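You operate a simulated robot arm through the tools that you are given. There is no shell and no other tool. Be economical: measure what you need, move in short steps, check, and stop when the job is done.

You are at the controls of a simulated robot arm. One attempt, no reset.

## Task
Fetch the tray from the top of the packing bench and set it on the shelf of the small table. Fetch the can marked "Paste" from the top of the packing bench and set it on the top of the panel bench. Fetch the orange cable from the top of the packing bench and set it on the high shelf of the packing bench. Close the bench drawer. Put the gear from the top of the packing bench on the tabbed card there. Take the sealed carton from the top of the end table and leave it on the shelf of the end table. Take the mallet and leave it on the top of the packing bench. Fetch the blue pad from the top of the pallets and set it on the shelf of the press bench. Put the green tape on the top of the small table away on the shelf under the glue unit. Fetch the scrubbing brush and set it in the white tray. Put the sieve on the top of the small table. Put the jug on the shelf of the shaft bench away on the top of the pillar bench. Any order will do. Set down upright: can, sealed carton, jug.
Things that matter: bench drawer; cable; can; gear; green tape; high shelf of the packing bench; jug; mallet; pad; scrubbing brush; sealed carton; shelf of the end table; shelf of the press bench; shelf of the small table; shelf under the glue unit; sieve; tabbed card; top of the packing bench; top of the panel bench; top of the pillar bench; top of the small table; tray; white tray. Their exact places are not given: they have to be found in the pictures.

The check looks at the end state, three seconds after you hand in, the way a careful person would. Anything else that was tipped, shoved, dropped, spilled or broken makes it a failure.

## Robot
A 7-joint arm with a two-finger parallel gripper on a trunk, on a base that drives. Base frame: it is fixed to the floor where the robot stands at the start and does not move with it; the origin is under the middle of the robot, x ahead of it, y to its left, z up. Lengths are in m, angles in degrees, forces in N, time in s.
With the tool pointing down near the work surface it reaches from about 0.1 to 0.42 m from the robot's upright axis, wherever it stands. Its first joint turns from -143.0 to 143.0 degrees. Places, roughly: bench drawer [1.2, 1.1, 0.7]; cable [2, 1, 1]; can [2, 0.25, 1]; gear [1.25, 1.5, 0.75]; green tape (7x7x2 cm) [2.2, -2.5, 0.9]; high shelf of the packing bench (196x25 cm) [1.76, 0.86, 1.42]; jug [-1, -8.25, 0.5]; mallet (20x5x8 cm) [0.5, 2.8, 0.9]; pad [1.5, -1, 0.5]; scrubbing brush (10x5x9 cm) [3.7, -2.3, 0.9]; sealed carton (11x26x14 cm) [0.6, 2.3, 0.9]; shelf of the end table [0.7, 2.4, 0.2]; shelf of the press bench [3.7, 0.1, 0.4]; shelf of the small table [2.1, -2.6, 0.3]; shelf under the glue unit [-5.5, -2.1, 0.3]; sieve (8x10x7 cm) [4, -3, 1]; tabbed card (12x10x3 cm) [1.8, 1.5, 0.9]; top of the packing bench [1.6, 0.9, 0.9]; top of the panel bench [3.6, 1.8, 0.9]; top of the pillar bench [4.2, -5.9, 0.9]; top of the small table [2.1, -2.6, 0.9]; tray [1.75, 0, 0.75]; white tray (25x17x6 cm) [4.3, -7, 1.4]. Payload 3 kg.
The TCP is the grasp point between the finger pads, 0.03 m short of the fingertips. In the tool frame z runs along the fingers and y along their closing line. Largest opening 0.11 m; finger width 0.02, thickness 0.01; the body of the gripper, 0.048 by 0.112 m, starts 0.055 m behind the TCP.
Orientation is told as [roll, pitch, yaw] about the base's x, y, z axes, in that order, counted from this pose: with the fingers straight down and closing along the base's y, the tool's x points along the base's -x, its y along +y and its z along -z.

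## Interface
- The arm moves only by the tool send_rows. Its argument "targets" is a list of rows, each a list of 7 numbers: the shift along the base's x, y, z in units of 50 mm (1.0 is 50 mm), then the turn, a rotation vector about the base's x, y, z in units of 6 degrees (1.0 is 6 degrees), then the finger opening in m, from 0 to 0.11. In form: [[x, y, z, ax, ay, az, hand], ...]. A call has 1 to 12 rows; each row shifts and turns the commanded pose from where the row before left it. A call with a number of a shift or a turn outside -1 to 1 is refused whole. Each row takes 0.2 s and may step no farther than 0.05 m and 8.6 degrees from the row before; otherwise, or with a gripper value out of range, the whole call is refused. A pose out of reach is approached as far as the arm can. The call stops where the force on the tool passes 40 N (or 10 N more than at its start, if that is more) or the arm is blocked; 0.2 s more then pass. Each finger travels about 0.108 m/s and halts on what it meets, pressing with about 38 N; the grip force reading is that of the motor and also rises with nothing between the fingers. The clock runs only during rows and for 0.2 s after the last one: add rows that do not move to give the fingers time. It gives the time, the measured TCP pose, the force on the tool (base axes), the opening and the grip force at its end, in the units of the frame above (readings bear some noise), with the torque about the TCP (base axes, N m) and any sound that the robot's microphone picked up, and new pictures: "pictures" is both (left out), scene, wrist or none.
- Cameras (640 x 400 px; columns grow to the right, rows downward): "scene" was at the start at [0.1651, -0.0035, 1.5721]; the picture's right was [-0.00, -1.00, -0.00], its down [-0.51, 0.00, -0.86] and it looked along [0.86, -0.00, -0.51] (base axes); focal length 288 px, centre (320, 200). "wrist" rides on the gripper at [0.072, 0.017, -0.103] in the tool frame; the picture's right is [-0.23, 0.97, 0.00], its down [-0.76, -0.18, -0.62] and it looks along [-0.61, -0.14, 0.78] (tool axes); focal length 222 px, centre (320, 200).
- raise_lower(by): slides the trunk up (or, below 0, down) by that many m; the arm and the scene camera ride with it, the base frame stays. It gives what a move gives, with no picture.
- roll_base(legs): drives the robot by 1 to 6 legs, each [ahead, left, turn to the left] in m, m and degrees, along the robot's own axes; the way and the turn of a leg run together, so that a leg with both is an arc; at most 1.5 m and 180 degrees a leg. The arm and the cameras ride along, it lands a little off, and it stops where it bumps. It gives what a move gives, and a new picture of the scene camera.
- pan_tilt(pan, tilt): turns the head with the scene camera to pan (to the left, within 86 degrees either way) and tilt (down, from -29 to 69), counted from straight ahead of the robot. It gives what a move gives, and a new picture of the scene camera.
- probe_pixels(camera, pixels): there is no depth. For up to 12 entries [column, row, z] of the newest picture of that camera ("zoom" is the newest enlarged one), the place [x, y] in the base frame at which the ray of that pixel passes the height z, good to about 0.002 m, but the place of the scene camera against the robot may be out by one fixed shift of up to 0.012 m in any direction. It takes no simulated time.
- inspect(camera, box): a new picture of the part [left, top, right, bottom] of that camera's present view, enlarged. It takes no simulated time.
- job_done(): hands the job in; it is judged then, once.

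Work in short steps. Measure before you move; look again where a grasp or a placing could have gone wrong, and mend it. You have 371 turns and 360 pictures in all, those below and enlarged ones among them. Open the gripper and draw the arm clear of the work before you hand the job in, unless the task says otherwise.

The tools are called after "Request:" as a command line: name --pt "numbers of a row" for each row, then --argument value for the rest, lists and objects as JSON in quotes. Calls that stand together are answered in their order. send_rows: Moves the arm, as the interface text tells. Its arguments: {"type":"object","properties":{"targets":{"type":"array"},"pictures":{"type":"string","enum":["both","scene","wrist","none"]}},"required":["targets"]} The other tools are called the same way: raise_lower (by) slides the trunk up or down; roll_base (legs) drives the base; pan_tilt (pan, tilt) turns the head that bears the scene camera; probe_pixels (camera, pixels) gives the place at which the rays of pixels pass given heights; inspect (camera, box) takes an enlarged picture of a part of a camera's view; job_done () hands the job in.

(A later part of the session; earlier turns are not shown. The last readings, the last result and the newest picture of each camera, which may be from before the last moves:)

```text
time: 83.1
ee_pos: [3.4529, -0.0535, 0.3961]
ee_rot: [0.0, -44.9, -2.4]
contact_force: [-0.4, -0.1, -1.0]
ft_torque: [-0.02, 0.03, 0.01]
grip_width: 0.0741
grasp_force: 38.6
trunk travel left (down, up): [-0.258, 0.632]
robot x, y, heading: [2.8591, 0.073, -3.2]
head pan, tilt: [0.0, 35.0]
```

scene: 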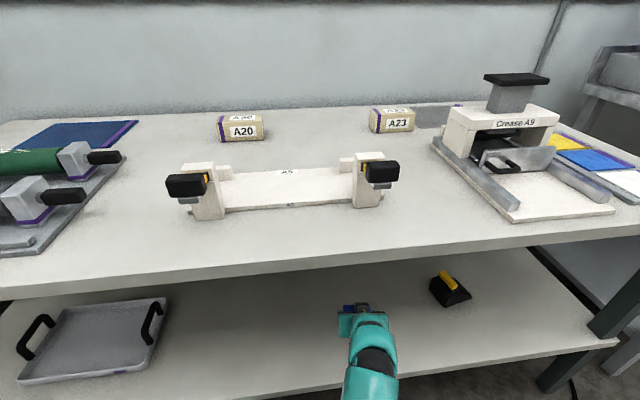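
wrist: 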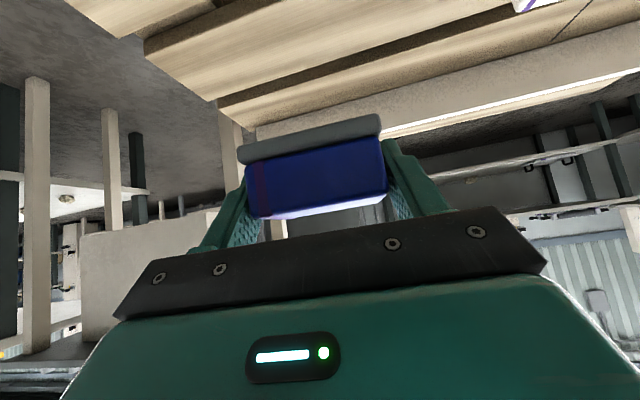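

No contact yet at z=0.396; I continue in 5 mm steps.

Request:
send_rows --pt "0 0 -0.1 0 0 0 0.05" --pt "0 0 -0.1 0 0 0 0.05" --pt "0 0 -0.1 0 0 0 0.05" --pt "0 0 -0.1 0 0 0 0.05" --pt "0 0 -0.1 0 0 0 0.05" --pt "0 0 -0.1 0 0 0 0.05" --pictures "wrist"

```text
time: 84.0
ee_pos: [3.4552, -0.0542, 0.3877]
ee_rot: [0.1, -45.9, -2.6]
contact_force: [3.6, 0.2, 18.1]
ft_torque: [-0.21, 0.2, 0.09]
grip_width: 0.0741
grasp_force: 38.3
trunk travel left (down, up): [-0.258, 0.632]
robot x, y, heading: [2.8557, 0.0744, -3.2]
head pan, tilt: [0.0, 35.0]
stopped in row 4: the force on the tool passed its limit at 45 N (the readings are from after the stop); the commanded pose is now the measured one
```

wrist: 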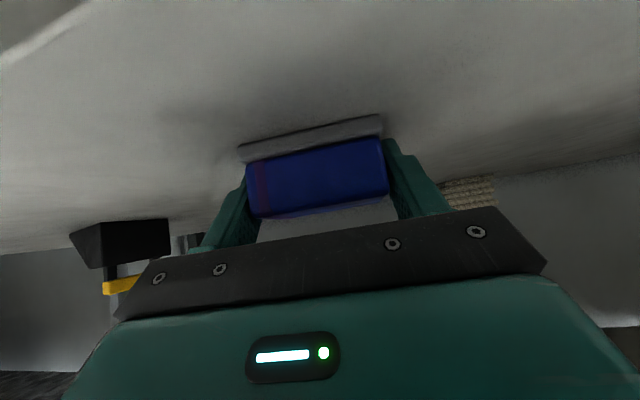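

Contact. I open, then withdraw along the tool axis and back off with the base.

Request:
send_rows --pt "0 0 0 0 0 0 0.09" --pt "0 0 0 0 0 0 0.11" --pt "-0.5 0 0.5 0 0 0 0.11" --pt "-0.6 0 0.6 0 0 0 0.11" --pt "-0.6 0 0.6 0 0 0 0.11" --pictures "wrist"

Request:
roll_base --legs '[[-0.25, 0, 3]]'

```text
time: 85.2
ee_pos: [3.4149, -0.0525, 0.4236]
ee_rot: [0.1, -45.4, -2.5]
contact_force: [-0.3, -0.6, 0.1]
ft_torque: [0.03, 0.01, 0.0]
grip_width: 0.1101
grasp_force: 0.0
out of reach, approached as far as the arm can: row 4, 5
trunk travel left (down, up): [-0.258, 0.632]
robot x, y, heading: [2.858, 0.0738, -3.1]
head pan, tilt: [0.0, 35.0]
```

wrist: 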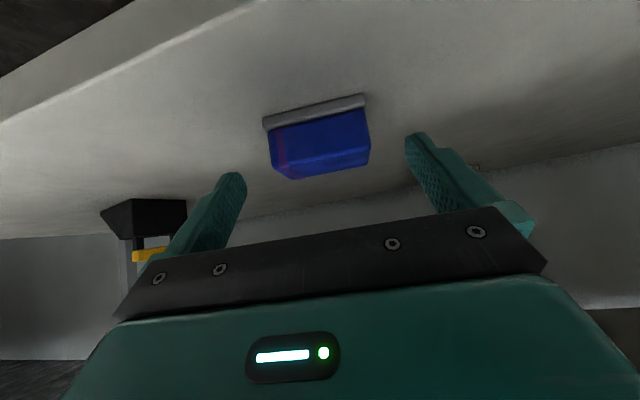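

```text
time: 87.0
ee_pos: [3.1638, -0.0193, 0.4235]
ee_rot: [0.0, -45.6, 0.0]
contact_force: [0.0, 1.2, 0.3]
ft_torque: [-0.01, 0.01, -0.01]
grip_width: 0.1096
grasp_force: 0.1
trunk travel left (down, up): [-0.258, 0.632]
robot x, y, heading: [2.6057, 0.087, -0.8]
head pan, tilt: [0.0, 35.0]
```

scene: 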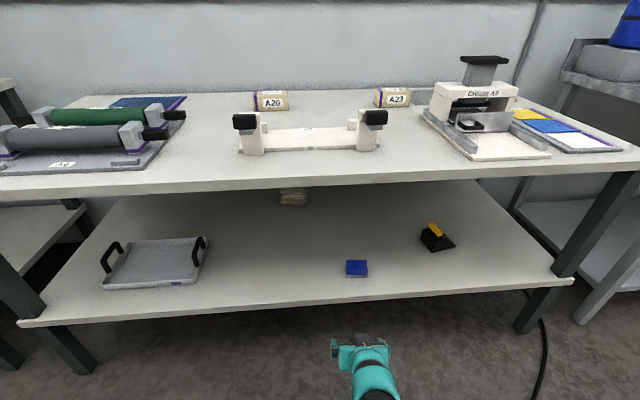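

The pad stands on the shelf. Next: the packing bench from behind. I raise the trunk, tuck the arm tool-down and turn around.

Request:
raise_lower --by 0.45

Request:
send_rows --pt "-0.5 0 0 0 1 0 0.11" --pt "-0.5 0 0 0 1 0 0.11" --pt "-0.5 0 0 0 1 0 0.11" --pt "-0.5 0 0 0 1 0 0.11" --pt "-0.5 0 0 0 1 0 0.11" --pt "-0.5 0 0 0 1 0 0.11" --pt "0 0 0 0 1 0 0.11" --pt "0 0 0 0 0.6 0 0.11" --pictures "none"

Request:
roll_base --legs '[[0.04, 0, 0], [0, 0, 180]]'

```text
refused: 0.45 is not a number from -0.4 to 0.4
```

```text
time: 88.8
ee_pos: [3.1575, -0.0248, 0.4359]
ee_rot: [0.2, -30.6, -2.0]
contact_force: [0.4, 0.0, -1.3]
ft_torque: [0.05, 0.02, -0.02]
grip_width: 0.1101
grasp_force: 0.1
out of reach, approached as far as the arm can: row 1, 2, 3, 4, 5, 6
trunk travel left (down, up): [-0.258, 0.632]
robot x, y, heading: [2.6023, 0.0866, -0.6]
head pan, tilt: [0.0, 35.0]
```

```text
time: 97.0
ee_pos: [2.0915, 0.1992, 0.4372]
ee_rot: [0.2, -30.7, 177.2]
contact_force: [-0.1, -0.3, 0.0]
ft_torque: [0.01, -0.03, 0.02]
grip_width: 0.1099
grasp_force: 0.0
trunk travel left (down, up): [-0.258, 0.632]
robot x, y, heading: [2.6465, 0.0871, 178.4]
head pan, tilt: [0.0, 35.0]
```

scene: 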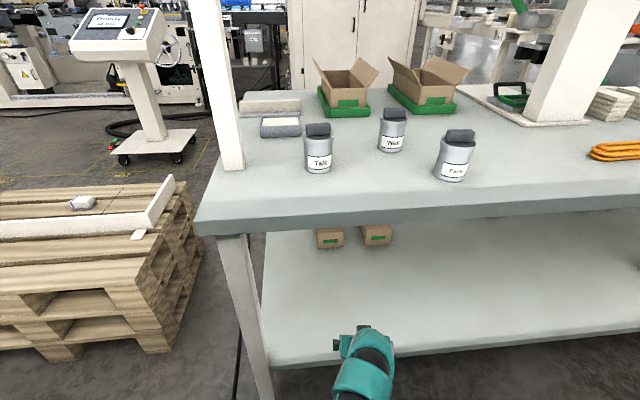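

Turned without touching. Labels face me; I enlarge the three cans and the cable.

Request:
inspect --camera "scene" --box '[230, 80, 490, 242]'

Request:
probe_pixels --camera "scene" --pixels '[[450, 178, 0.87], [452, 135, 1.0], [319, 172, 0.87], [391, 150, 0.87], [205, 225, 0.87], [400, 222, 0.87], [615, 150, 0.88], [280, 126, 0.9], [270, 106, 0.9]]'

```text
2.46 times, centred on (360, 161) of scene
```

zoom: 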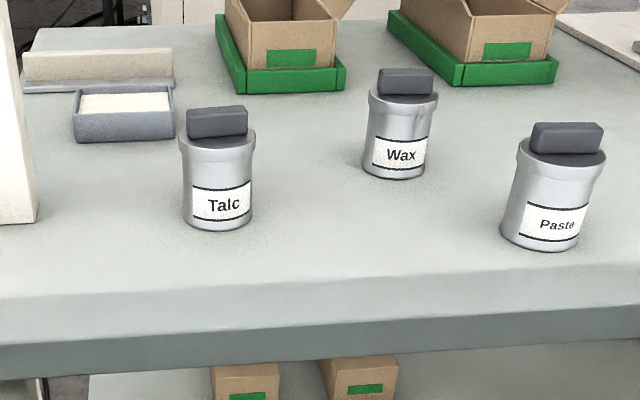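

```text
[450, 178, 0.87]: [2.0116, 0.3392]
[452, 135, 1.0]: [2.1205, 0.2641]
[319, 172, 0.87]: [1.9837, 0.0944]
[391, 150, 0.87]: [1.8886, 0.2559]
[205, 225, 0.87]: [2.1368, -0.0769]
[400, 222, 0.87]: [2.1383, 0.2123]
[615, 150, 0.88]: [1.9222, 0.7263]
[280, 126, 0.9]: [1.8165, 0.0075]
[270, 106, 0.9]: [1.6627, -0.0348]
```

"Paste" is the rightmost can (450,160). I back off a little before raising so the gripper won't catch the bench edge.

Request:
roll_base --legs '[[-0.2, 0, 1.6]]'

Request:
raise_lower --by 0.4

Request:
pan_tilt --pan -15 --tilt 38

```text
time: 98.6
ee_pos: [2.2925, 0.1812, 0.4358]
ee_rot: [0.2, -30.7, 178.9]
contact_force: [-0.7, 0.7, -0.9]
ft_torque: [0.04, -0.04, -0.01]
grip_width: 0.1099
grasp_force: 0.0
trunk travel left (down, up): [-0.258, 0.632]
robot x, y, heading: [2.8467, 0.0826, -179.6]
head pan, tilt: [0.0, 35.0]
```

scene: 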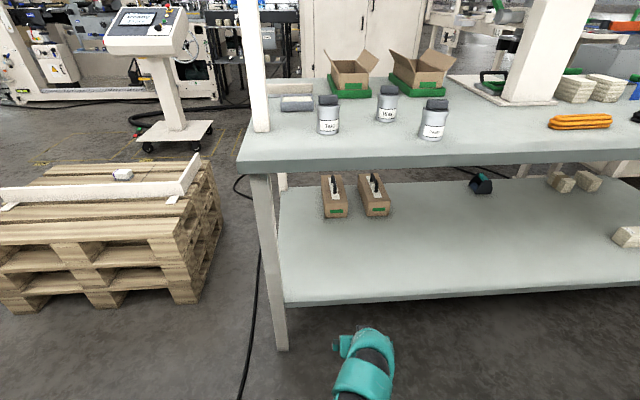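

```text
time: 102.5
ee_pos: [2.2916, 0.1817, 0.8365]
ee_rot: [0.2, -30.7, 179.0]
contact_force: [-0.5, -0.7, 1.3]
ft_torque: [0.01, 0.01, 0.03]
grip_width: 0.1101
grasp_force: 0.0
trunk travel left (down, up): [-0.658, 0.232]
robot x, y, heading: [2.8478, 0.0835, -179.7]
head pan, tilt: [0.0, 35.0]
```

```text
time: 103.2
ee_pos: [2.292, 0.181, 0.8372]
ee_rot: [0.2, -30.7, 178.9]
contact_force: [0.3, 0.8, 0.0]
ft_torque: [0.0, -0.01, 0.0]
grip_width: 0.1099
grasp_force: 0.0
trunk travel left (down, up): [-0.658, 0.232]
robot x, y, heading: [2.8446, 0.0794, -179.8]
head pan, tilt: [-15.0, 38.0]
```

scene: 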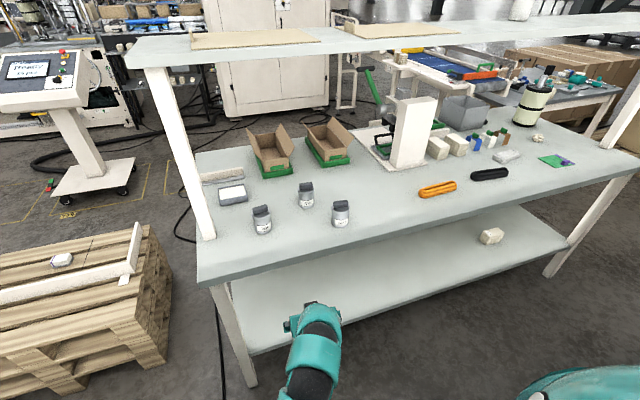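

Good overview. I enlarge the right part with gear candidates (490-570,130-170).

Request:
inspect --camera "scene" --box '[400, 90, 600, 215]'

Request:
probe_pixels --camera "scene" --pixels '[[341, 226, 0.84], [341, 188, 0.95], [263, 233, 0.84], [306, 206, 0.84], [200, 283, 0.84], [200, 283, 0.87], [252, 388, 0], [232, 200, 0.86], [218, 180, 0.86], [437, 189, 0.85], [508, 157, 0.85], [555, 161, 0.85]]'

```text
3.20 times, centred on (500, 152) of scene
```

zoom: 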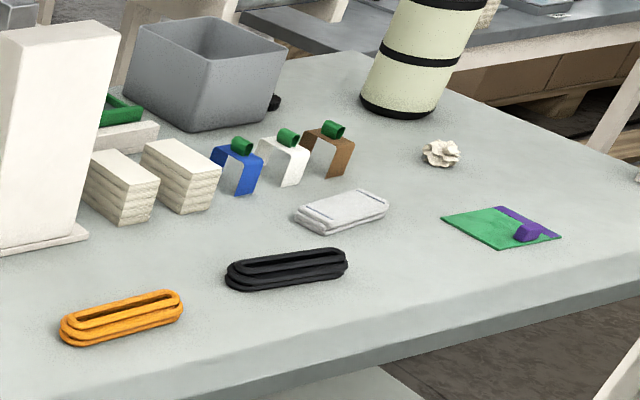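

```text
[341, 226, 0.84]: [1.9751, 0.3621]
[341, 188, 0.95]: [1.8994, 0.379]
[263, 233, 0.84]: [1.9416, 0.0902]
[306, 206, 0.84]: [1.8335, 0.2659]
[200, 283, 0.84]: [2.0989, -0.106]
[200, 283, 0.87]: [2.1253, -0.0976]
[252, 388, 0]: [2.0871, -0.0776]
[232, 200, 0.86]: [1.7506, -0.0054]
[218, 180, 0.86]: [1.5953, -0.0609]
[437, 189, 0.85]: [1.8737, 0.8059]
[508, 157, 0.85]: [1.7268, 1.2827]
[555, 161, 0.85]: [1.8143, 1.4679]
```

Bench top z≈0.86; Paste can centre ≈(1.96,0.365). I pitch the tool to about -60° and raise it above the can tops while still clear of the bench.

Request:
send_rows --pt "0 0 0.7 0 1 0 0.11" --pt "0 0 0.8 0 1 0 0.11" --pt "0 0 0.8 0 1 0 0.11" --pt "0 0 0.8 0 1 0 0.11" --pt "0 0 0.8 0 1 0 0.11" --pt "0 0 0.6 0 0 0 0.11" --pictures "none"

```text
time: 104.6
ee_pos: [2.2473, 0.156, 0.9344]
ee_rot: [0.1, -43.8, 178.9]
contact_force: [0.0, 0.0, 0.0]
ft_torque: [0.0, 0.01, 0.01]
grip_width: 0.1102
grasp_force: 0.0
out of reach, approached as far as the arm can: row 1, 2, 3, 4, 5, 6
trunk travel left (down, up): [-0.658, 0.232]
robot x, y, heading: [2.851, 0.0839, -179.7]
head pan, tilt: [-15.0, 38.0]
```

The arm needs more radius; I reach further out (−x, still short of the bench) while pitching.

Request:
send_rows --pt "-0.7 0 0.5 0 0 0 0.11" --pt "-0.3 0 0.5 0 1 0 0.11" --pt "0 0 0.5 0 1 0 0.11" --pt "0 0 0.5 0 0.8 0 0.11" --pictures "none"

```text
time: 105.6
ee_pos: [2.1986, 0.1555, 1.036]
ee_rot: [0.1, -60.9, 178.7]
contact_force: [0.0, -0.7, -0.3]
ft_torque: [0.01, 0.04, -0.05]
grip_width: 0.1098
grasp_force: 0.0
trunk travel left (down, up): [-0.658, 0.232]
robot x, y, heading: [2.8464, 0.083, -179.7]
head pan, tilt: [-15.0, 38.0]
```

Now I roll so that the gripper stands just behind the Paste can.

Request:
roll_base --legs '[[0, -0.21, 0], [0.13, 0, 0]]'

Request:
inspect --camera "wrist" --box '[0, 0, 640, 400]'

```text
time: 108.1
ee_pos: [2.0668, 0.3555, 1.0346]
ee_rot: [0.6, -60.5, 178.5]
contact_force: [0.1, -0.7, 0.4]
ft_torque: [0.01, 0.0, -0.03]
grip_width: 0.1102
grasp_force: 0.1
trunk travel left (down, up): [-0.658, 0.232]
robot x, y, heading: [2.7175, 0.2864, -179.7]
head pan, tilt: [-15.0, 38.0]
```

scene: 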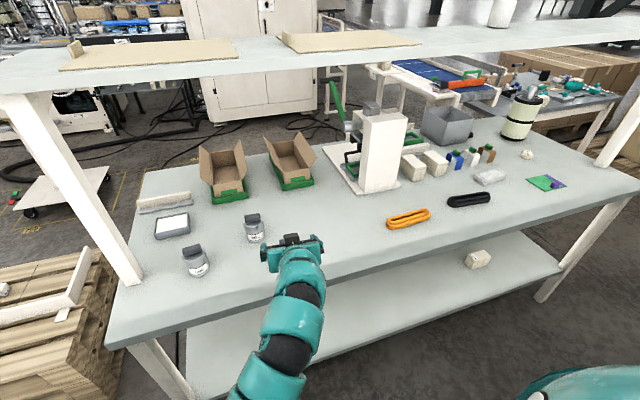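

```text
1.00 times, centred on (320, 200) of wrist (not enlarged: the box is as wide or as high as the picture)
```

zoom: 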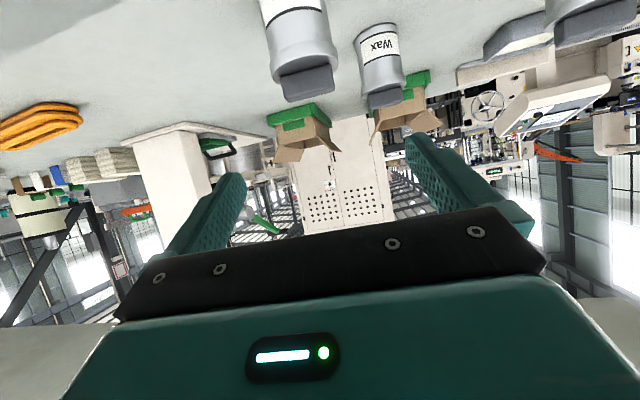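

I measure the can's sides in the wrist view at body height.

Request:
probe_pixels --camera "zoom" --pixels '[[266, 40, 0.95], [337, 50, 0.95], [276, 84, 0.99], [333, 72, 0.99], [302, 78, 0.99], [290, 102, 1.0], [333, 92, 1.0], [301, 98, 1.0]]'

```text
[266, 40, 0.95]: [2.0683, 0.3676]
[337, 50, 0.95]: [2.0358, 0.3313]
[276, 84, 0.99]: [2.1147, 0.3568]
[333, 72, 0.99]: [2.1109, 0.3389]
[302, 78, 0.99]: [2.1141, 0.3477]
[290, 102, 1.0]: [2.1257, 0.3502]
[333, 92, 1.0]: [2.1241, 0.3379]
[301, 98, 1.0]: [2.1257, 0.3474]
```

Heights were too high; I probe again with lower z.

Request:
probe_pixels --camera "zoom" --pixels '[[301, 98, 0.97], [301, 98, 0.95], [301, 98, 0.93], [276, 84, 0.94], [333, 72, 0.94], [266, 40, 0.92], [337, 50, 0.92], [266, 40, 0.9], [337, 50, 0.9], [262, 2, 0.86], [322, 2, 0.86]]'

```text
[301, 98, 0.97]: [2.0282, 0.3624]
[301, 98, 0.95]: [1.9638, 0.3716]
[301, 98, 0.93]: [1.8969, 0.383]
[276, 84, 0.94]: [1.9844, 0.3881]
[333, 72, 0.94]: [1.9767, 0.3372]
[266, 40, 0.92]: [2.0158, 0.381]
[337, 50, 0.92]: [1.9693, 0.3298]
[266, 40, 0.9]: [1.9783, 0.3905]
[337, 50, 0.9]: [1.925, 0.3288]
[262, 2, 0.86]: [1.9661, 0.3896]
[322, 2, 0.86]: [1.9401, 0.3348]
```

Can: top z≈0.945, centre (1.96,0.36), width 6 cm. I lower to z=0.90 behind it, then slide forward around it.

Request:
send_rows --pt "0 0.1 -0.7 0 0 0 0.11" --pt "0 0 -0.7 0 0 0 0.11" --pt "0 0 -0.7 0 0 0 0.11" --pt "0 0 -0.6 0 0 0 0.11" --pictures "wrist"

```text
time: 109.1
ee_pos: [2.0671, 0.3588, 0.8992]
ee_rot: [0.7, -60.5, 178.4]
contact_force: [0.3, 0.4, 0.3]
ft_torque: [0.03, 0.0, 0.01]
grip_width: 0.11
grasp_force: 0.1
trunk travel left (down, up): [-0.658, 0.232]
robot x, y, heading: [2.7181, 0.2876, -179.7]
head pan, tilt: [-15.0, 38.0]
```

wrist: 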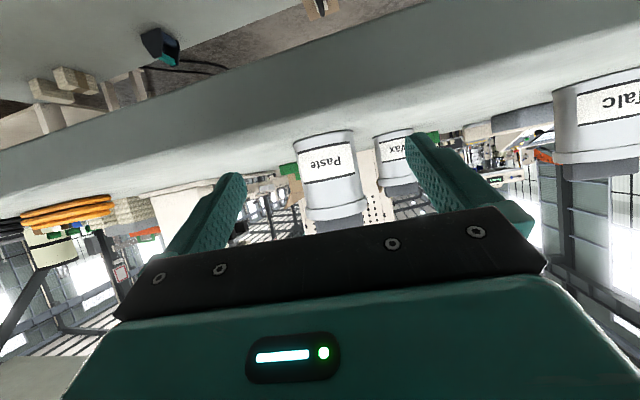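

The can stands centred between the fingers. I slide forward 0.10 m and close.

Request:
send_rows --pt "-0.7 0 0 0 0 0 0.11" --pt "-0.7 0 0 0 0 0 0.11" --pt "-0.6 0 0 0 0 0 0.11" --pt "0 0 0 0 0 0 0.04" --pt "0 0 0 0 0 0 0.04" --pt "0 0 0 0 0 0 0.04" --pictures "wrist"

```text
time: 110.5
ee_pos: [1.9676, 0.361, 0.9027]
ee_rot: [0.8, -60.6, 178.5]
contact_force: [0.7, 0.4, 0.2]
ft_torque: [-0.02, -0.02, -0.05]
grip_width: 0.0579
grasp_force: 37.9
trunk travel left (down, up): [-0.658, 0.232]
robot x, y, heading: [2.717, 0.2862, -179.5]
head pan, tilt: [-15.0, 38.0]
heard: snap
```

wrist: 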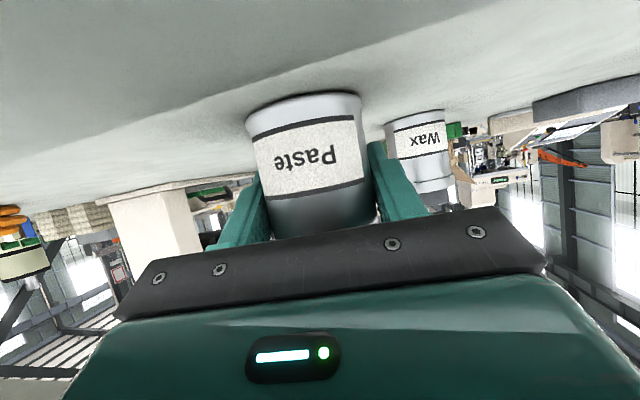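

A "snap" was heard, but the can looks intact at width 0.058. I lift it and look.

Request:
send_rows --pt "0 0 0.3 0 0 0 0.04" --pt "0 0 0.7 0 0 0 0.04" --pt "0 0 1 0 0 0 0.04" --pt "0.6 0 0.5 0 0 0 0.04" --pt "0.8 0 0 0 0 0 0.04" --pictures "both"

```text
time: 111.7
ee_pos: [2.0378, 0.3574, 1.0249]
ee_rot: [0.8, -60.6, 178.4]
contact_force: [0.6, -0.3, -1.2]
ft_torque: [0.0, 0.0, -0.02]
grip_width: 0.0577
grasp_force: 38.0
trunk travel left (down, up): [-0.658, 0.232]
robot x, y, heading: [2.7192, 0.2875, -179.5]
head pan, tilt: [-15.0, 38.0]
```

scene: 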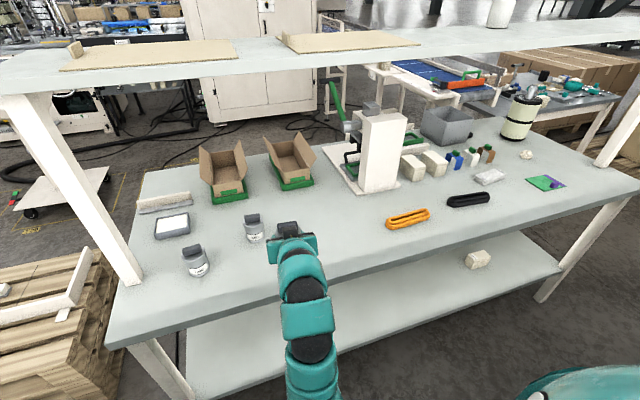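
wrist: 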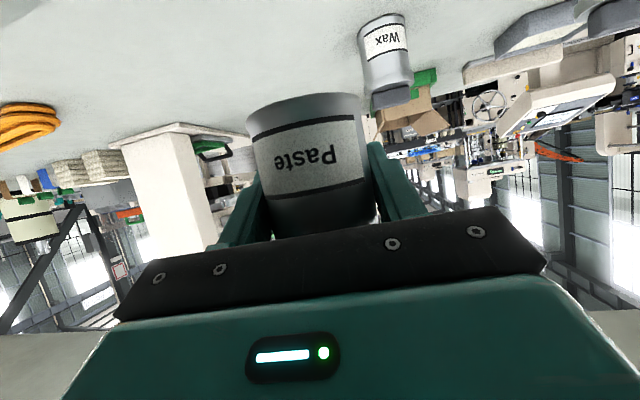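

Held upright. I back off, raise the trunk 0.2 for clearance, and look at the panel bench after turning right.

Request:
roll_base --legs '[[-0.1, 0, 0]]'

Request:
raise_lower --by 0.2

Request:
roll_base --legs '[[0, 0, -90], [0.9, 0, 0]]'

Request:
pan_tilt --pan -60 --tilt 35

```text
time: 112.9
ee_pos: [2.1396, 0.3574, 1.026]
ee_rot: [0.7, -60.7, 178.6]
contact_force: [0.0, 0.3, -0.2]
ft_torque: [0.02, -0.04, 0.0]
grip_width: 0.0576
grasp_force: 37.8
trunk travel left (down, up): [-0.658, 0.232]
robot x, y, heading: [2.8203, 0.2864, -179.6]
head pan, tilt: [-15.0, 38.0]
```

scene: 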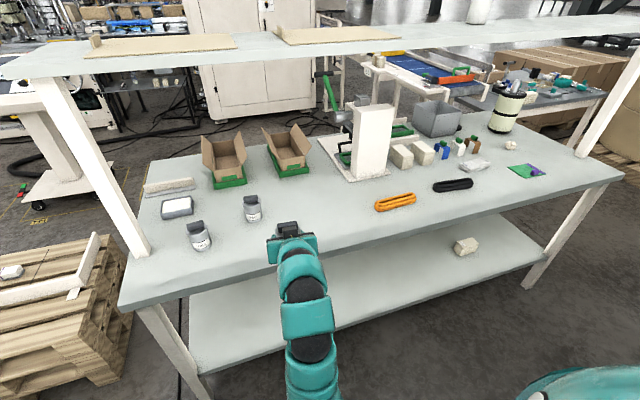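

```text
time: 115.0
ee_pos: [2.1372, 0.3582, 1.2234]
ee_rot: [0.6, -60.5, 178.6]
contact_force: [0.3, -0.2, -1.4]
ft_torque: [0.0, 0.0, 0.02]
grip_width: 0.058
grasp_force: 37.8
trunk travel left (down, up): [-0.858, 0.032]
robot x, y, heading: [2.8194, 0.2879, -179.2]
head pan, tilt: [-15.0, 38.0]
```

```text
time: 123.6
ee_pos: [2.8702, 1.8777, 1.2247]
ee_rot: [0.7, -60.5, 88.7]
contact_force: [-0.5, -0.8, -1.0]
ft_torque: [0.01, -0.02, -0.03]
grip_width: 0.0576
grasp_force: 37.9
trunk travel left (down, up): [-0.858, 0.032]
robot x, y, heading: [2.8015, 1.1957, 90.8]
head pan, tilt: [-15.0, 38.0]
```

scene: 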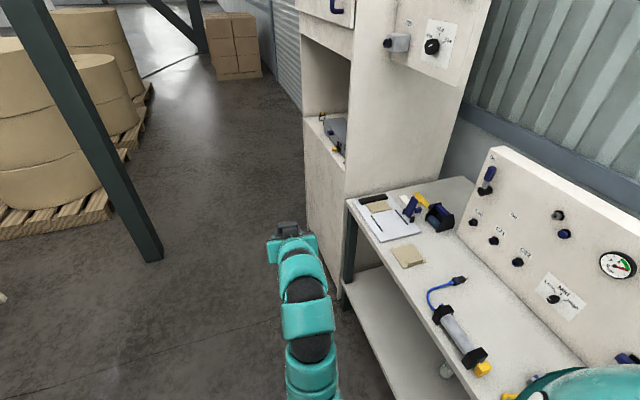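

```text
time: 124.7
ee_pos: [2.8697, 1.8785, 1.2251]
ee_rot: [0.7, -60.6, 88.9]
contact_force: [0.2, -0.4, -0.7]
ft_torque: [-0.02, 0.0, -0.02]
grip_width: 0.0574
grasp_force: 38.0
trunk travel left (down, up): [-0.858, 0.032]
robot x, y, heading: [2.7982, 1.1957, 90.8]
head pan, tilt: [-60.0, 35.0]
```

scene: 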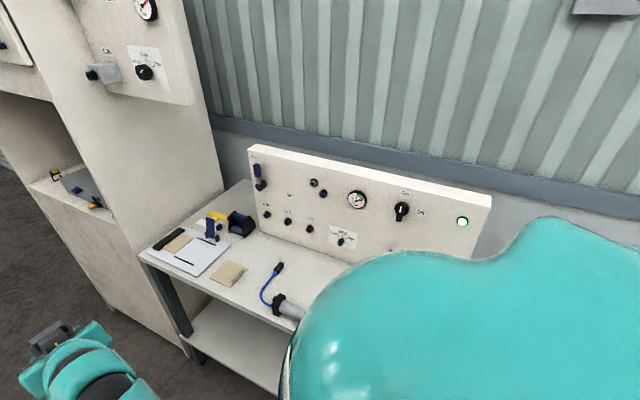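

The panel bench is ahead-right; the sweep radius 0.75 stays clear of panel and cabinet. I turn to face +x.

Request:
roll_base --legs '[[0, 0, -90]]'

Request:
pan_tilt --pan 10 --tilt 40

```text
time: 128.8
ee_pos: [3.486, 1.1573, 1.2257]
ee_rot: [0.6, -60.5, 1.4]
contact_force: [0.5, 0.3, -1.2]
ft_torque: [0.03, -0.02, -0.02]
grip_width: 0.0579
grasp_force: 37.8
trunk travel left (down, up): [-0.858, 0.032]
robot x, y, heading: [2.8023, 1.1959, 2.9]
head pan, tilt: [-60.0, 35.0]
heard: snap
```

scene: 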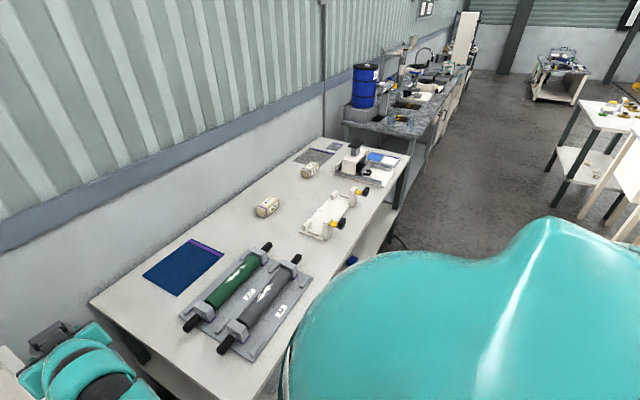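

```text
time: 130.3
ee_pos: [3.4851, 1.1555, 1.2244]
ee_rot: [0.7, -60.6, 1.3]
contact_force: [-0.4, 0.3, -0.4]
ft_torque: [-0.01, 0.0, 0.03]
grip_width: 0.0576
grasp_force: 38.4
trunk travel left (down, up): [-0.858, 0.032]
robot x, y, heading: [2.8031, 1.197, 3.5]
head pan, tilt: [10.0, 40.0]
```

scene: 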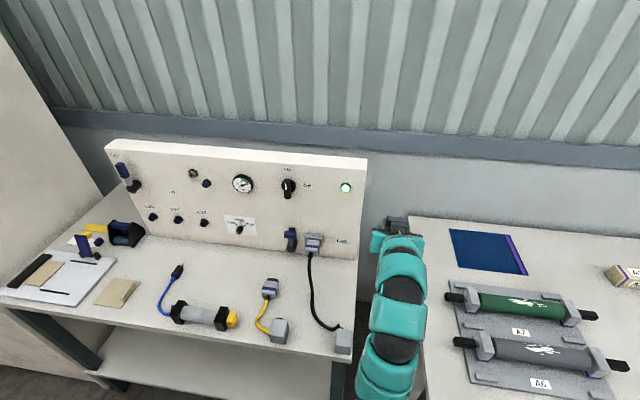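

Background snaps, apparently. I look for a free spot on the panel bench, e.g. around (220,280) or (135,312).

Request:
probe_pixels --camera "scene" --pixels '[[150, 328, 0.86], [220, 275, 0.86], [225, 255, 0.86], [210, 305, 0.86], [178, 268, 0.86], [262, 290, 0.86], [140, 313, 0.86], [120, 300, 0.86], [158, 305, 0.86], [150, 285, 0.86], [125, 255, 0.86], [355, 345, 0.86]]'

Request:
inspect --camera "scene" --box '[60, 220, 380, 400]'

```text
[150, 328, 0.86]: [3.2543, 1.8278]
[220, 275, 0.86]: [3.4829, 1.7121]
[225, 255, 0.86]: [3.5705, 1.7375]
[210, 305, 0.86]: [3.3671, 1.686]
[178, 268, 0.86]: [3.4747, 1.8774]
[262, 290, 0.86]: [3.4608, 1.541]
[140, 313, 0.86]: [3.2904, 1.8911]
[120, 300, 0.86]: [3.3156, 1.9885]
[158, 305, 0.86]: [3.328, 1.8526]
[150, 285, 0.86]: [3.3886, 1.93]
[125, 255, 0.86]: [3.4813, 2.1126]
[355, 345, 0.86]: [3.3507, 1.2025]
```

```text
2.00 times, centred on (220, 310) of scene
```

zoom: 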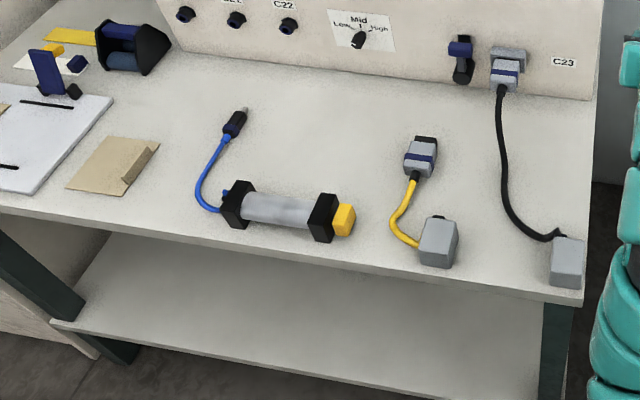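

Chosen spot: about (3.51,1.71), between the blue and yellow plugs, behind the cylinder. I back off a bit, square up and strafe left.

Request:
roll_base --legs '[[-0.08, 0, -3.5], [0, 0.59, 0]]'

Request:
inspect --camera "wrist" --box '[0, 0, 640, 400]'

```text
time: 134.3
ee_pos: [3.4042, 1.7065, 1.2246]
ee_rot: [0.8, -60.7, -2.7]
contact_force: [-0.4, -0.3, -0.1]
ft_torque: [-0.02, -0.03, 0.01]
grip_width: 0.0576
grasp_force: 37.9
trunk travel left (down, up): [-0.858, 0.032]
robot x, y, heading: [2.7249, 1.7971, -1.1]
head pan, tilt: [10.0, 40.0]
```

scene: 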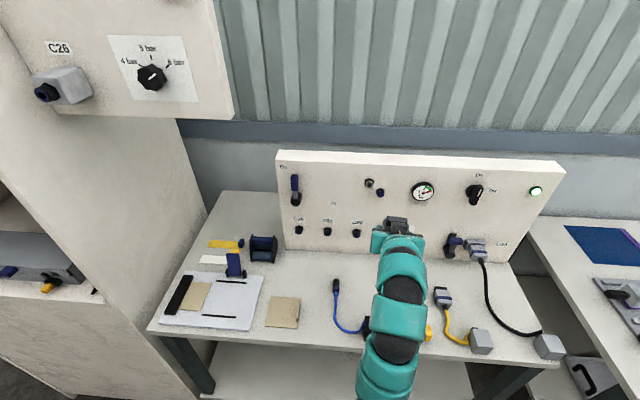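

```text
1.00 times, centred on (320, 200) of wrist (not enlarged: the box is as wide or as high as the picture)
```

zoom: 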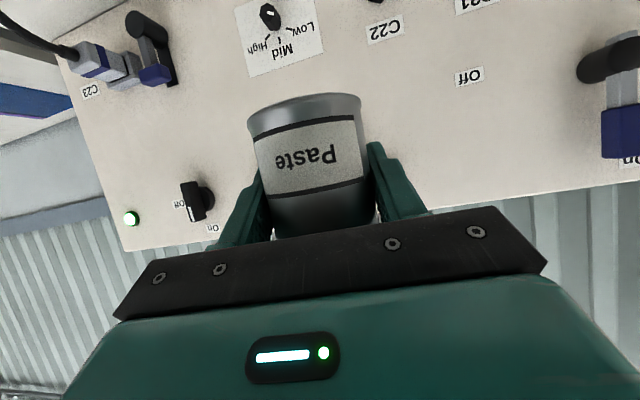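

I re-measure plugs, cylinder and panel foot from this view.

Request:
probe_pixels --camera "scene" --pixels '[[337, 292, 0.86], [443, 307, 0.86], [345, 250, 0.86], [430, 257, 0.86], [370, 318, 0.88], [430, 338, 0.86], [365, 335, 0.86], [350, 262, 0.87], [455, 258, 0.87]]'

```text
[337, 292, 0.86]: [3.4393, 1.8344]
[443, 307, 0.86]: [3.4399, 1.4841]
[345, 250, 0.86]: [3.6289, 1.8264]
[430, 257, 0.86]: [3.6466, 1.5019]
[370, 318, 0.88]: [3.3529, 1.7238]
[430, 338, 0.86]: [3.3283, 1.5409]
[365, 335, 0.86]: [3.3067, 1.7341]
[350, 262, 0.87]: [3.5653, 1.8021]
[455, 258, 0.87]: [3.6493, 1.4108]
```

Panel foot x≈3.63; target (3.52,1.69). I roll 0.115 forward, then lower the trunk.

Request:
roll_base --legs '[[0.115, 0, 1]]'

Request:
raise_lower --by -0.27

Request:
inspect --camera "wrist" --box '[0, 0, 640, 400]'

```text
time: 135.5
ee_pos: [3.5205, 1.7162, 1.2239]
ee_rot: [0.7, -60.6, -2.0]
contact_force: [-0.1, 0.7, -0.2]
ft_torque: [-0.01, -0.01, 0.01]
grip_width: 0.0578
grasp_force: 38.5
trunk travel left (down, up): [-0.858, 0.032]
robot x, y, heading: [2.8371, 1.7903, 0.2]
head pan, tilt: [10.0, 40.0]
```

scene: 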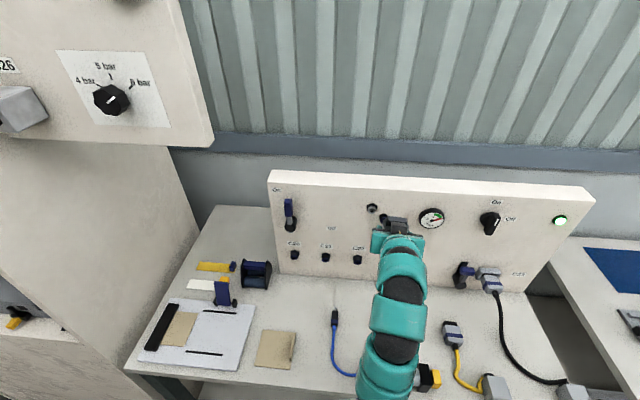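

```text
time: 138.3
ee_pos: [3.5167, 1.7156, 0.955]
ee_rot: [0.7, -60.6, -1.9]
contact_force: [-0.2, 0.1, -0.1]
ft_torque: [0.03, -0.02, 0.0]
grip_width: 0.0576
grasp_force: 37.9
trunk travel left (down, up): [-0.588, 0.302]
robot x, y, heading: [2.8368, 1.7911, 0.1]
head pan, tilt: [10.0, 40.0]
```

```text
1.00 times, centred on (320, 200) of wrist (not enlarged: the box is as wide or as high as the picture)
```

zoom: 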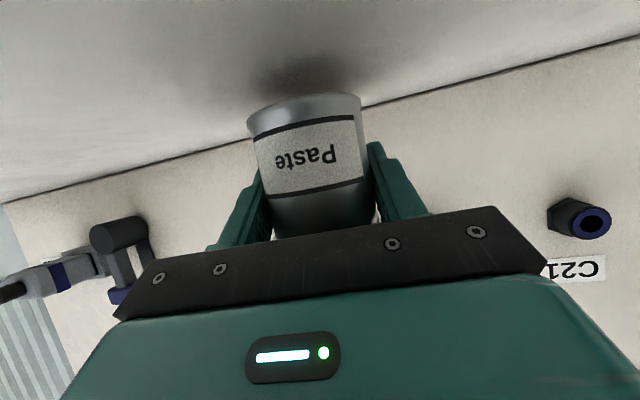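

The can is over clear surface. I descend in small steps to contact.

Request:
send_rows --pt "0 -0.4 -0.3 0 0 0 0.04" --pt "0 0 -0.3 0 0 0 0.04" --pt "0 0 -0.15 0 0 0 0.04" --pt "0 0 -0.1 0 0 0 0.04" --pt "0 0 -0.1 0 0 0 0.04" --pt "0 0 -0.1 0 0 0 0.04" --pt "0 0 -0.1 0 0 0 0.04" --pt "0 0 -0.1 0 0 0 0.04" --pictures "wrist"

```text
time: 138.9
ee_pos: [3.5181, 1.696, 0.9344]
ee_rot: [1.2, -61.7, -2.4]
contact_force: [-5.2, 1.8, 21.7]
ft_torque: [0.39, 3.33, -0.01]
grip_width: 0.0578
grasp_force: 37.9
trunk travel left (down, up): [-0.588, 0.302]
robot x, y, heading: [2.8377, 1.7926, -0.1]
head pan, tilt: [10.0, 40.0]
stopped in row 3: the force on the tool passed its limit at 63 N (the readings are from after the stop); the commanded pose is now the measured one
```

wrist: 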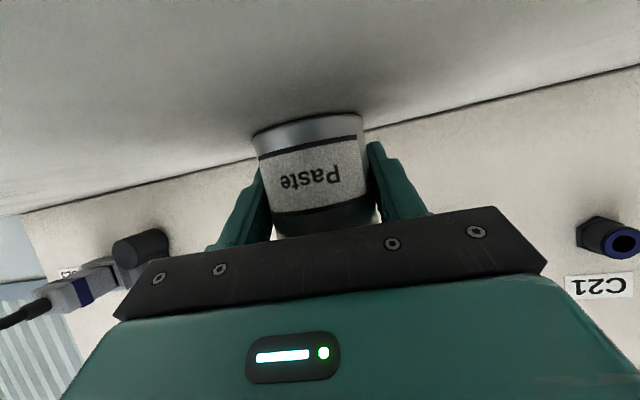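

Torque says contact about 0.15 m behind the TCP: the gripper meets the cylinder, and the can may have shifted. I raise and look at the scene.

Request:
send_rows --pt "0 0 0.5 0 0 0 0.04" --pt "0 0 0.5 0 0 0 0.04" --pictures "both"

Request:
inspect --camera "scene" --box '[300, 200, 500, 400]'

```text
time: 139.5
ee_pos: [3.5216, 1.6957, 0.9808]
ee_rot: [1.1, -61.1, -2.1]
contact_force: [-0.6, 0.4, -1.5]
ft_torque: [0.0, -0.01, -0.02]
grip_width: 0.0579
grasp_force: 37.8
trunk travel left (down, up): [-0.588, 0.302]
robot x, y, heading: [2.838, 1.7927, 0.2]
head pan, tilt: [10.0, 40.0]
```

scene: 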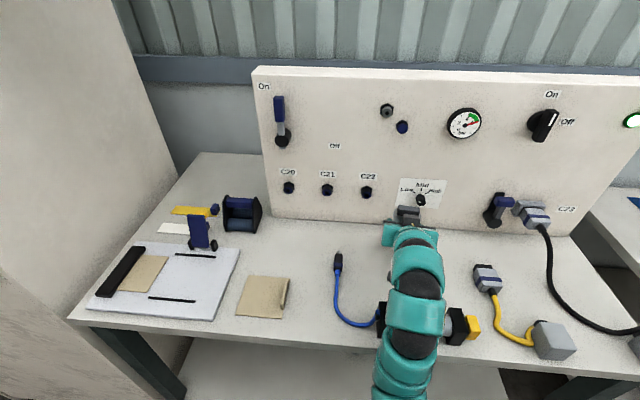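
wrist: 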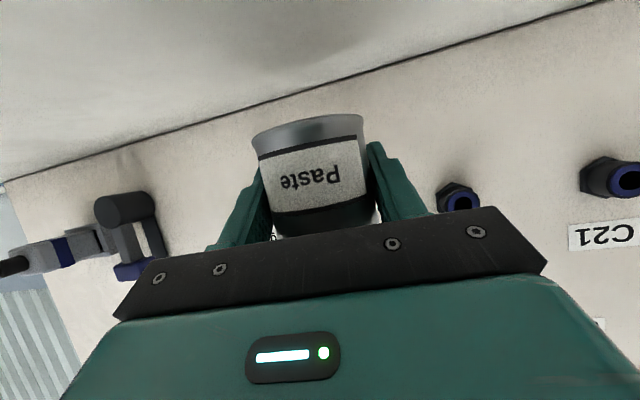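

```text
2.00 times, centred on (400, 300) of scene
```

zoom: 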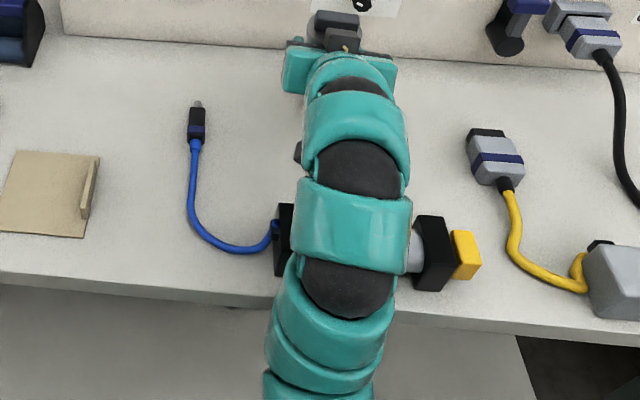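

The can tilted in the grip, so it probably touched too; the bench here may be higher than 0.86. I triangulate with the blue plug.

Request:
probe_pixels --camera "scene" --pixels '[[338, 273, 0.86], [338, 273, 0.88], [338, 273, 0.9], [338, 273, 0.92], [487, 292, 0.86], [487, 292, 0.88], [487, 292, 0.9], [345, 222, 0.86], [345, 222, 0.9]]'

```text
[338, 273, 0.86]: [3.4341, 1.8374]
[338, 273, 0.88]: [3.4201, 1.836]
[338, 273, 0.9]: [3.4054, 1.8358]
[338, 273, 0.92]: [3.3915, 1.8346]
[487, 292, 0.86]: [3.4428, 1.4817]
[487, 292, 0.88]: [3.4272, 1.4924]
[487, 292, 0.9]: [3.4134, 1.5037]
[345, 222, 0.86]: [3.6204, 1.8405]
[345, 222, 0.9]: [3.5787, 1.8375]
```

The cylinder is in the way here. Better spot: (3.53,1.93), behind the low card and clear of tall things. I raise 5 cm and strafe left.

Request:
send_rows --pt "0 0 0.9 0 0 0 0.04" --pictures "none"

Request:
roll_base --legs '[[0, 0.235, 0]]'

Request:
inspect --camera "wrist" --box '[0, 0, 640, 400]'

```text
time: 139.9
ee_pos: [3.5236, 1.6961, 1.0274]
ee_rot: [1.0, -61.2, -2.2]
contact_force: [0.3, -0.2, -1.3]
ft_torque: [0.04, -0.03, -0.03]
grip_width: 0.0578
grasp_force: 37.9
trunk travel left (down, up): [-0.588, 0.302]
robot x, y, heading: [2.8365, 1.7922, 0.1]
head pan, tilt: [10.0, 40.0]
```

```text
time: 141.8
ee_pos: [3.5085, 1.8992, 1.0375]
ee_rot: [1.3, -62.3, -4.4]
contact_force: [0.2, 0.0, -0.5]
ft_torque: [0.01, 0.0, 0.0]
grip_width: 0.0578
grasp_force: 38.1
trunk travel left (down, up): [-0.588, 0.302]
robot x, y, heading: [2.8369, 2.0208, -1.7]
head pan, tilt: [10.0, 40.0]
stopped in leg 1: the robot was blocked; the commanded pose is now the measured one
```

scene: 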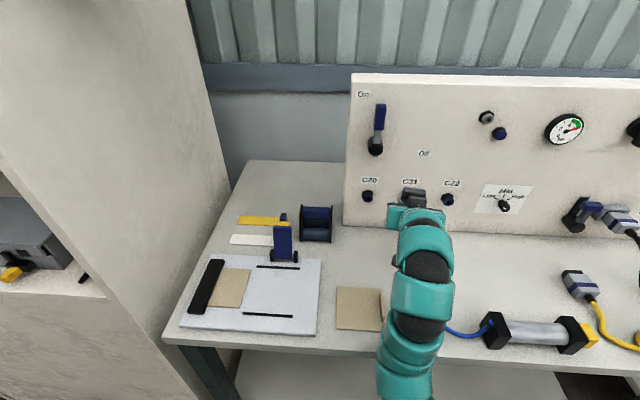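

```text
1.00 times, centred on (320, 200) of wrist (not enlarged: the box is as wide or as high as the picture)
```

zoom: 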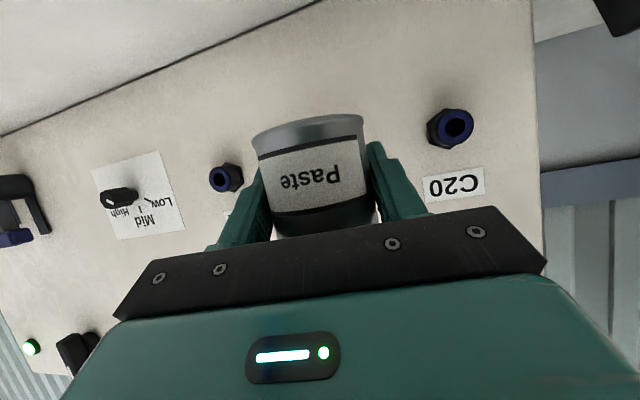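

Blocked by something at the left, but y=1.90 is good enough. I descend in 5 mm steps near the surface.

Request:
send_rows --pt "0 0 -0.7 0 0 0 0.04" --pt "0 0 -0.7 0 0 0 0.04" --pt "0 0 -0.3 0 0 0 0.04" --pt "0 0 -0.1 0 0 0 0.04" --pt "0 0 -0.1 0 0 0 0.04" --pt "0 0 -0.1 0 0 0 0.04" --pt "0 0 -0.1 0 0 0 0.04" --pt "0 0 -0.1 0 0 0 0.04" --pt "0 0 -0.1 0 0 0 0.04" --pt "0 0 -0.1 0 0 0 0.04" --pictures "wrist"

```text
time: 143.3
ee_pos: [3.5195, 1.9005, 0.936]
ee_rot: [1.4, -62.7, -4.5]
contact_force: [-3.0, -0.6, 17.3]
ft_torque: [0.41, 2.67, 0.12]
grip_width: 0.0581
grasp_force: 38.2
trunk travel left (down, up): [-0.588, 0.302]
robot x, y, heading: [2.8384, 2.0238, -1.7]
head pan, tilt: [10.0, 40.0]
stopped in row 7: the force on the tool passed its limit at 48 N (the readings are from after the stop); the commanded pose is now the measured one
```

wrist: 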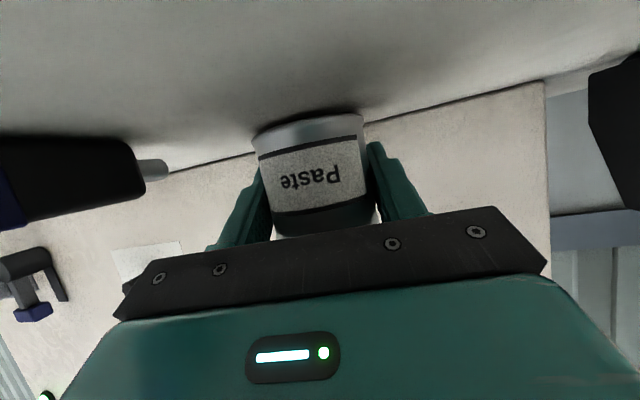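

Same height of contact again, torque pointing behind the TCP. I look closely at where the forearm crosses the bench edge, and at the can.

Request:
inspect --camera "scene" --box '[340, 170, 500, 400]'

Request:
inspect --camera "wrist" --box '[220, 70, 420, 195]'

```text
1.74 times, centred on (420, 285) of scene
```

zoom: 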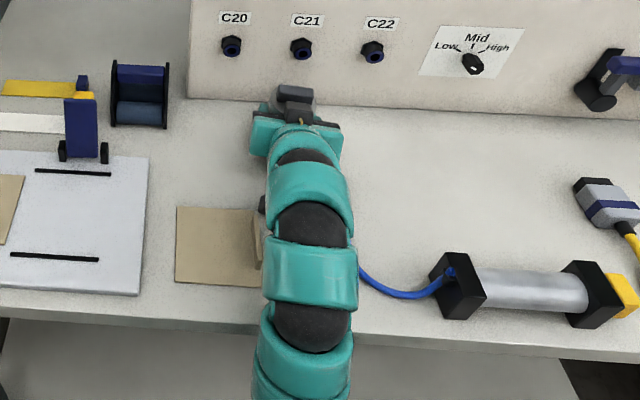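

```text
3.20 times, centred on (320, 132) of wrist
```

zoom: 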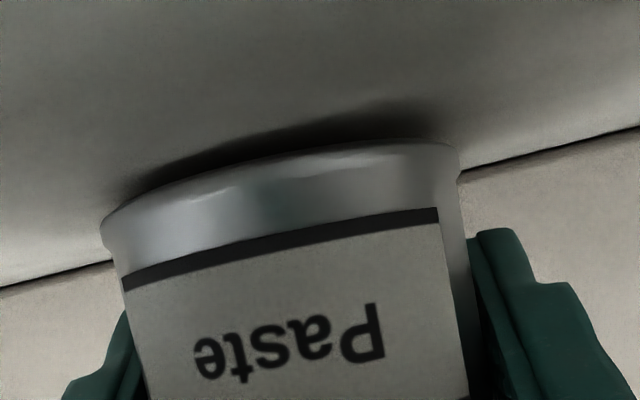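

The forearm is likely resting on the bench's front edge. I raise the trunk 0.2 and bring the TCP down with the arm instead, so the forearm comes from above.

Request:
raise_lower --by 0.22

Request:
send_rows --pt "0 0 -0.8 0 0 0 0.04" --pt "0 0 -0.8 0 0 0 0.04" --pt "0 0 -0.8 0 0 0 0.04" --pt "0 0 -0.8 0 0 0 0.04" --pt "0 0 -0.4 0 0 0 0.04" --pictures "both"

```text
time: 145.6
ee_pos: [3.521, 1.9014, 1.1532]
ee_rot: [1.4, -62.2, -4.4]
contact_force: [-0.1, 0.7, -0.9]
ft_torque: [0.01, -0.02, 0.01]
grip_width: 0.0579
grasp_force: 38.7
trunk travel left (down, up): [-0.808, 0.082]
robot x, y, heading: [2.8375, 2.02, -1.8]
head pan, tilt: [10.0, 40.0]
```

```text
time: 146.8
ee_pos: [3.5217, 1.9009, 0.9734]
ee_rot: [1.2, -62.3, -4.3]
contact_force: [0.0, 0.9, -1.1]
ft_torque: [0.01, 0.01, -0.02]
grip_width: 0.0579
grasp_force: 37.7
trunk travel left (down, up): [-0.808, 0.082]
robot x, y, heading: [2.838, 2.0204, -1.6]
head pan, tilt: [10.0, 40.0]
```

scene: 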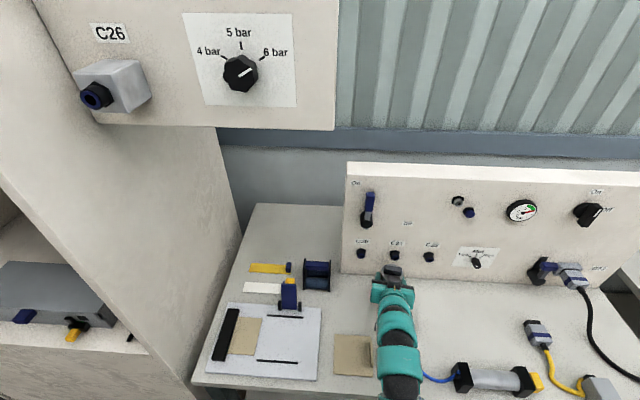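
wrist: 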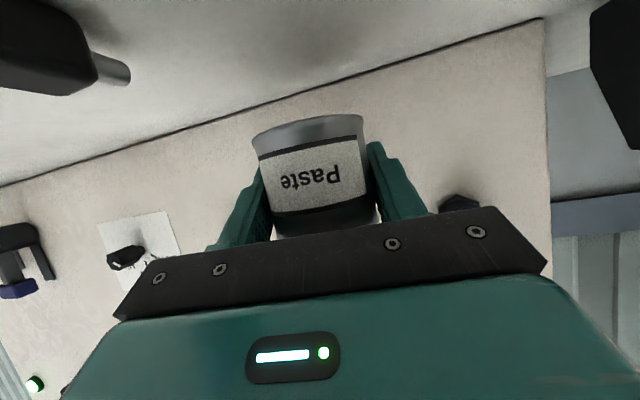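

Now descend in 5–10 mm steps.

Request:
send_rows --pt "0 0 -0.4 0 0 0 0.04" --pt "0 0 -0.2 0 0 0 0.04" --pt "0 0 -0.1 0 0 0 0.04" --pt "0 0 -0.1 0 0 0 0.04" --pt "0 0 -0.1 0 0 0 0.04" --pt "0 0 -0.1 0 0 0 0.04" --pt "0 0 -0.1 0 0 0 0.04" --pt "0 0 -0.1 0 0 0 0.04" --pt "0 0 -0.1 0 0 0 0.04" --pictures "wrist"

```text
time: 148.1
ee_pos: [3.522, 1.8997, 0.9384]
ee_rot: [1.6, -63.5, -4.8]
contact_force: [-6.6, -2.2, 22.7]
ft_torque: [0.45, 3.54, 0.38]
grip_width: 0.0579
grasp_force: 38.4
trunk travel left (down, up): [-0.808, 0.082]
robot x, y, heading: [2.8362, 2.0221, -1.8]
head pan, tilt: [10.0, 40.0]
stopped in row 6: the force on the tool passed its limit at 47 N (the readings are from after the stop); the commanded pose is now the measured one
```

wrist: 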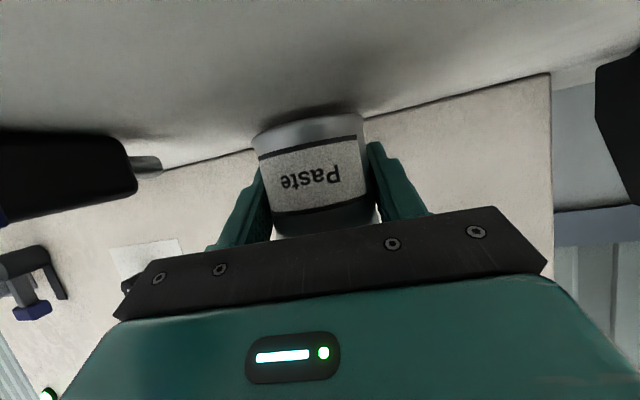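

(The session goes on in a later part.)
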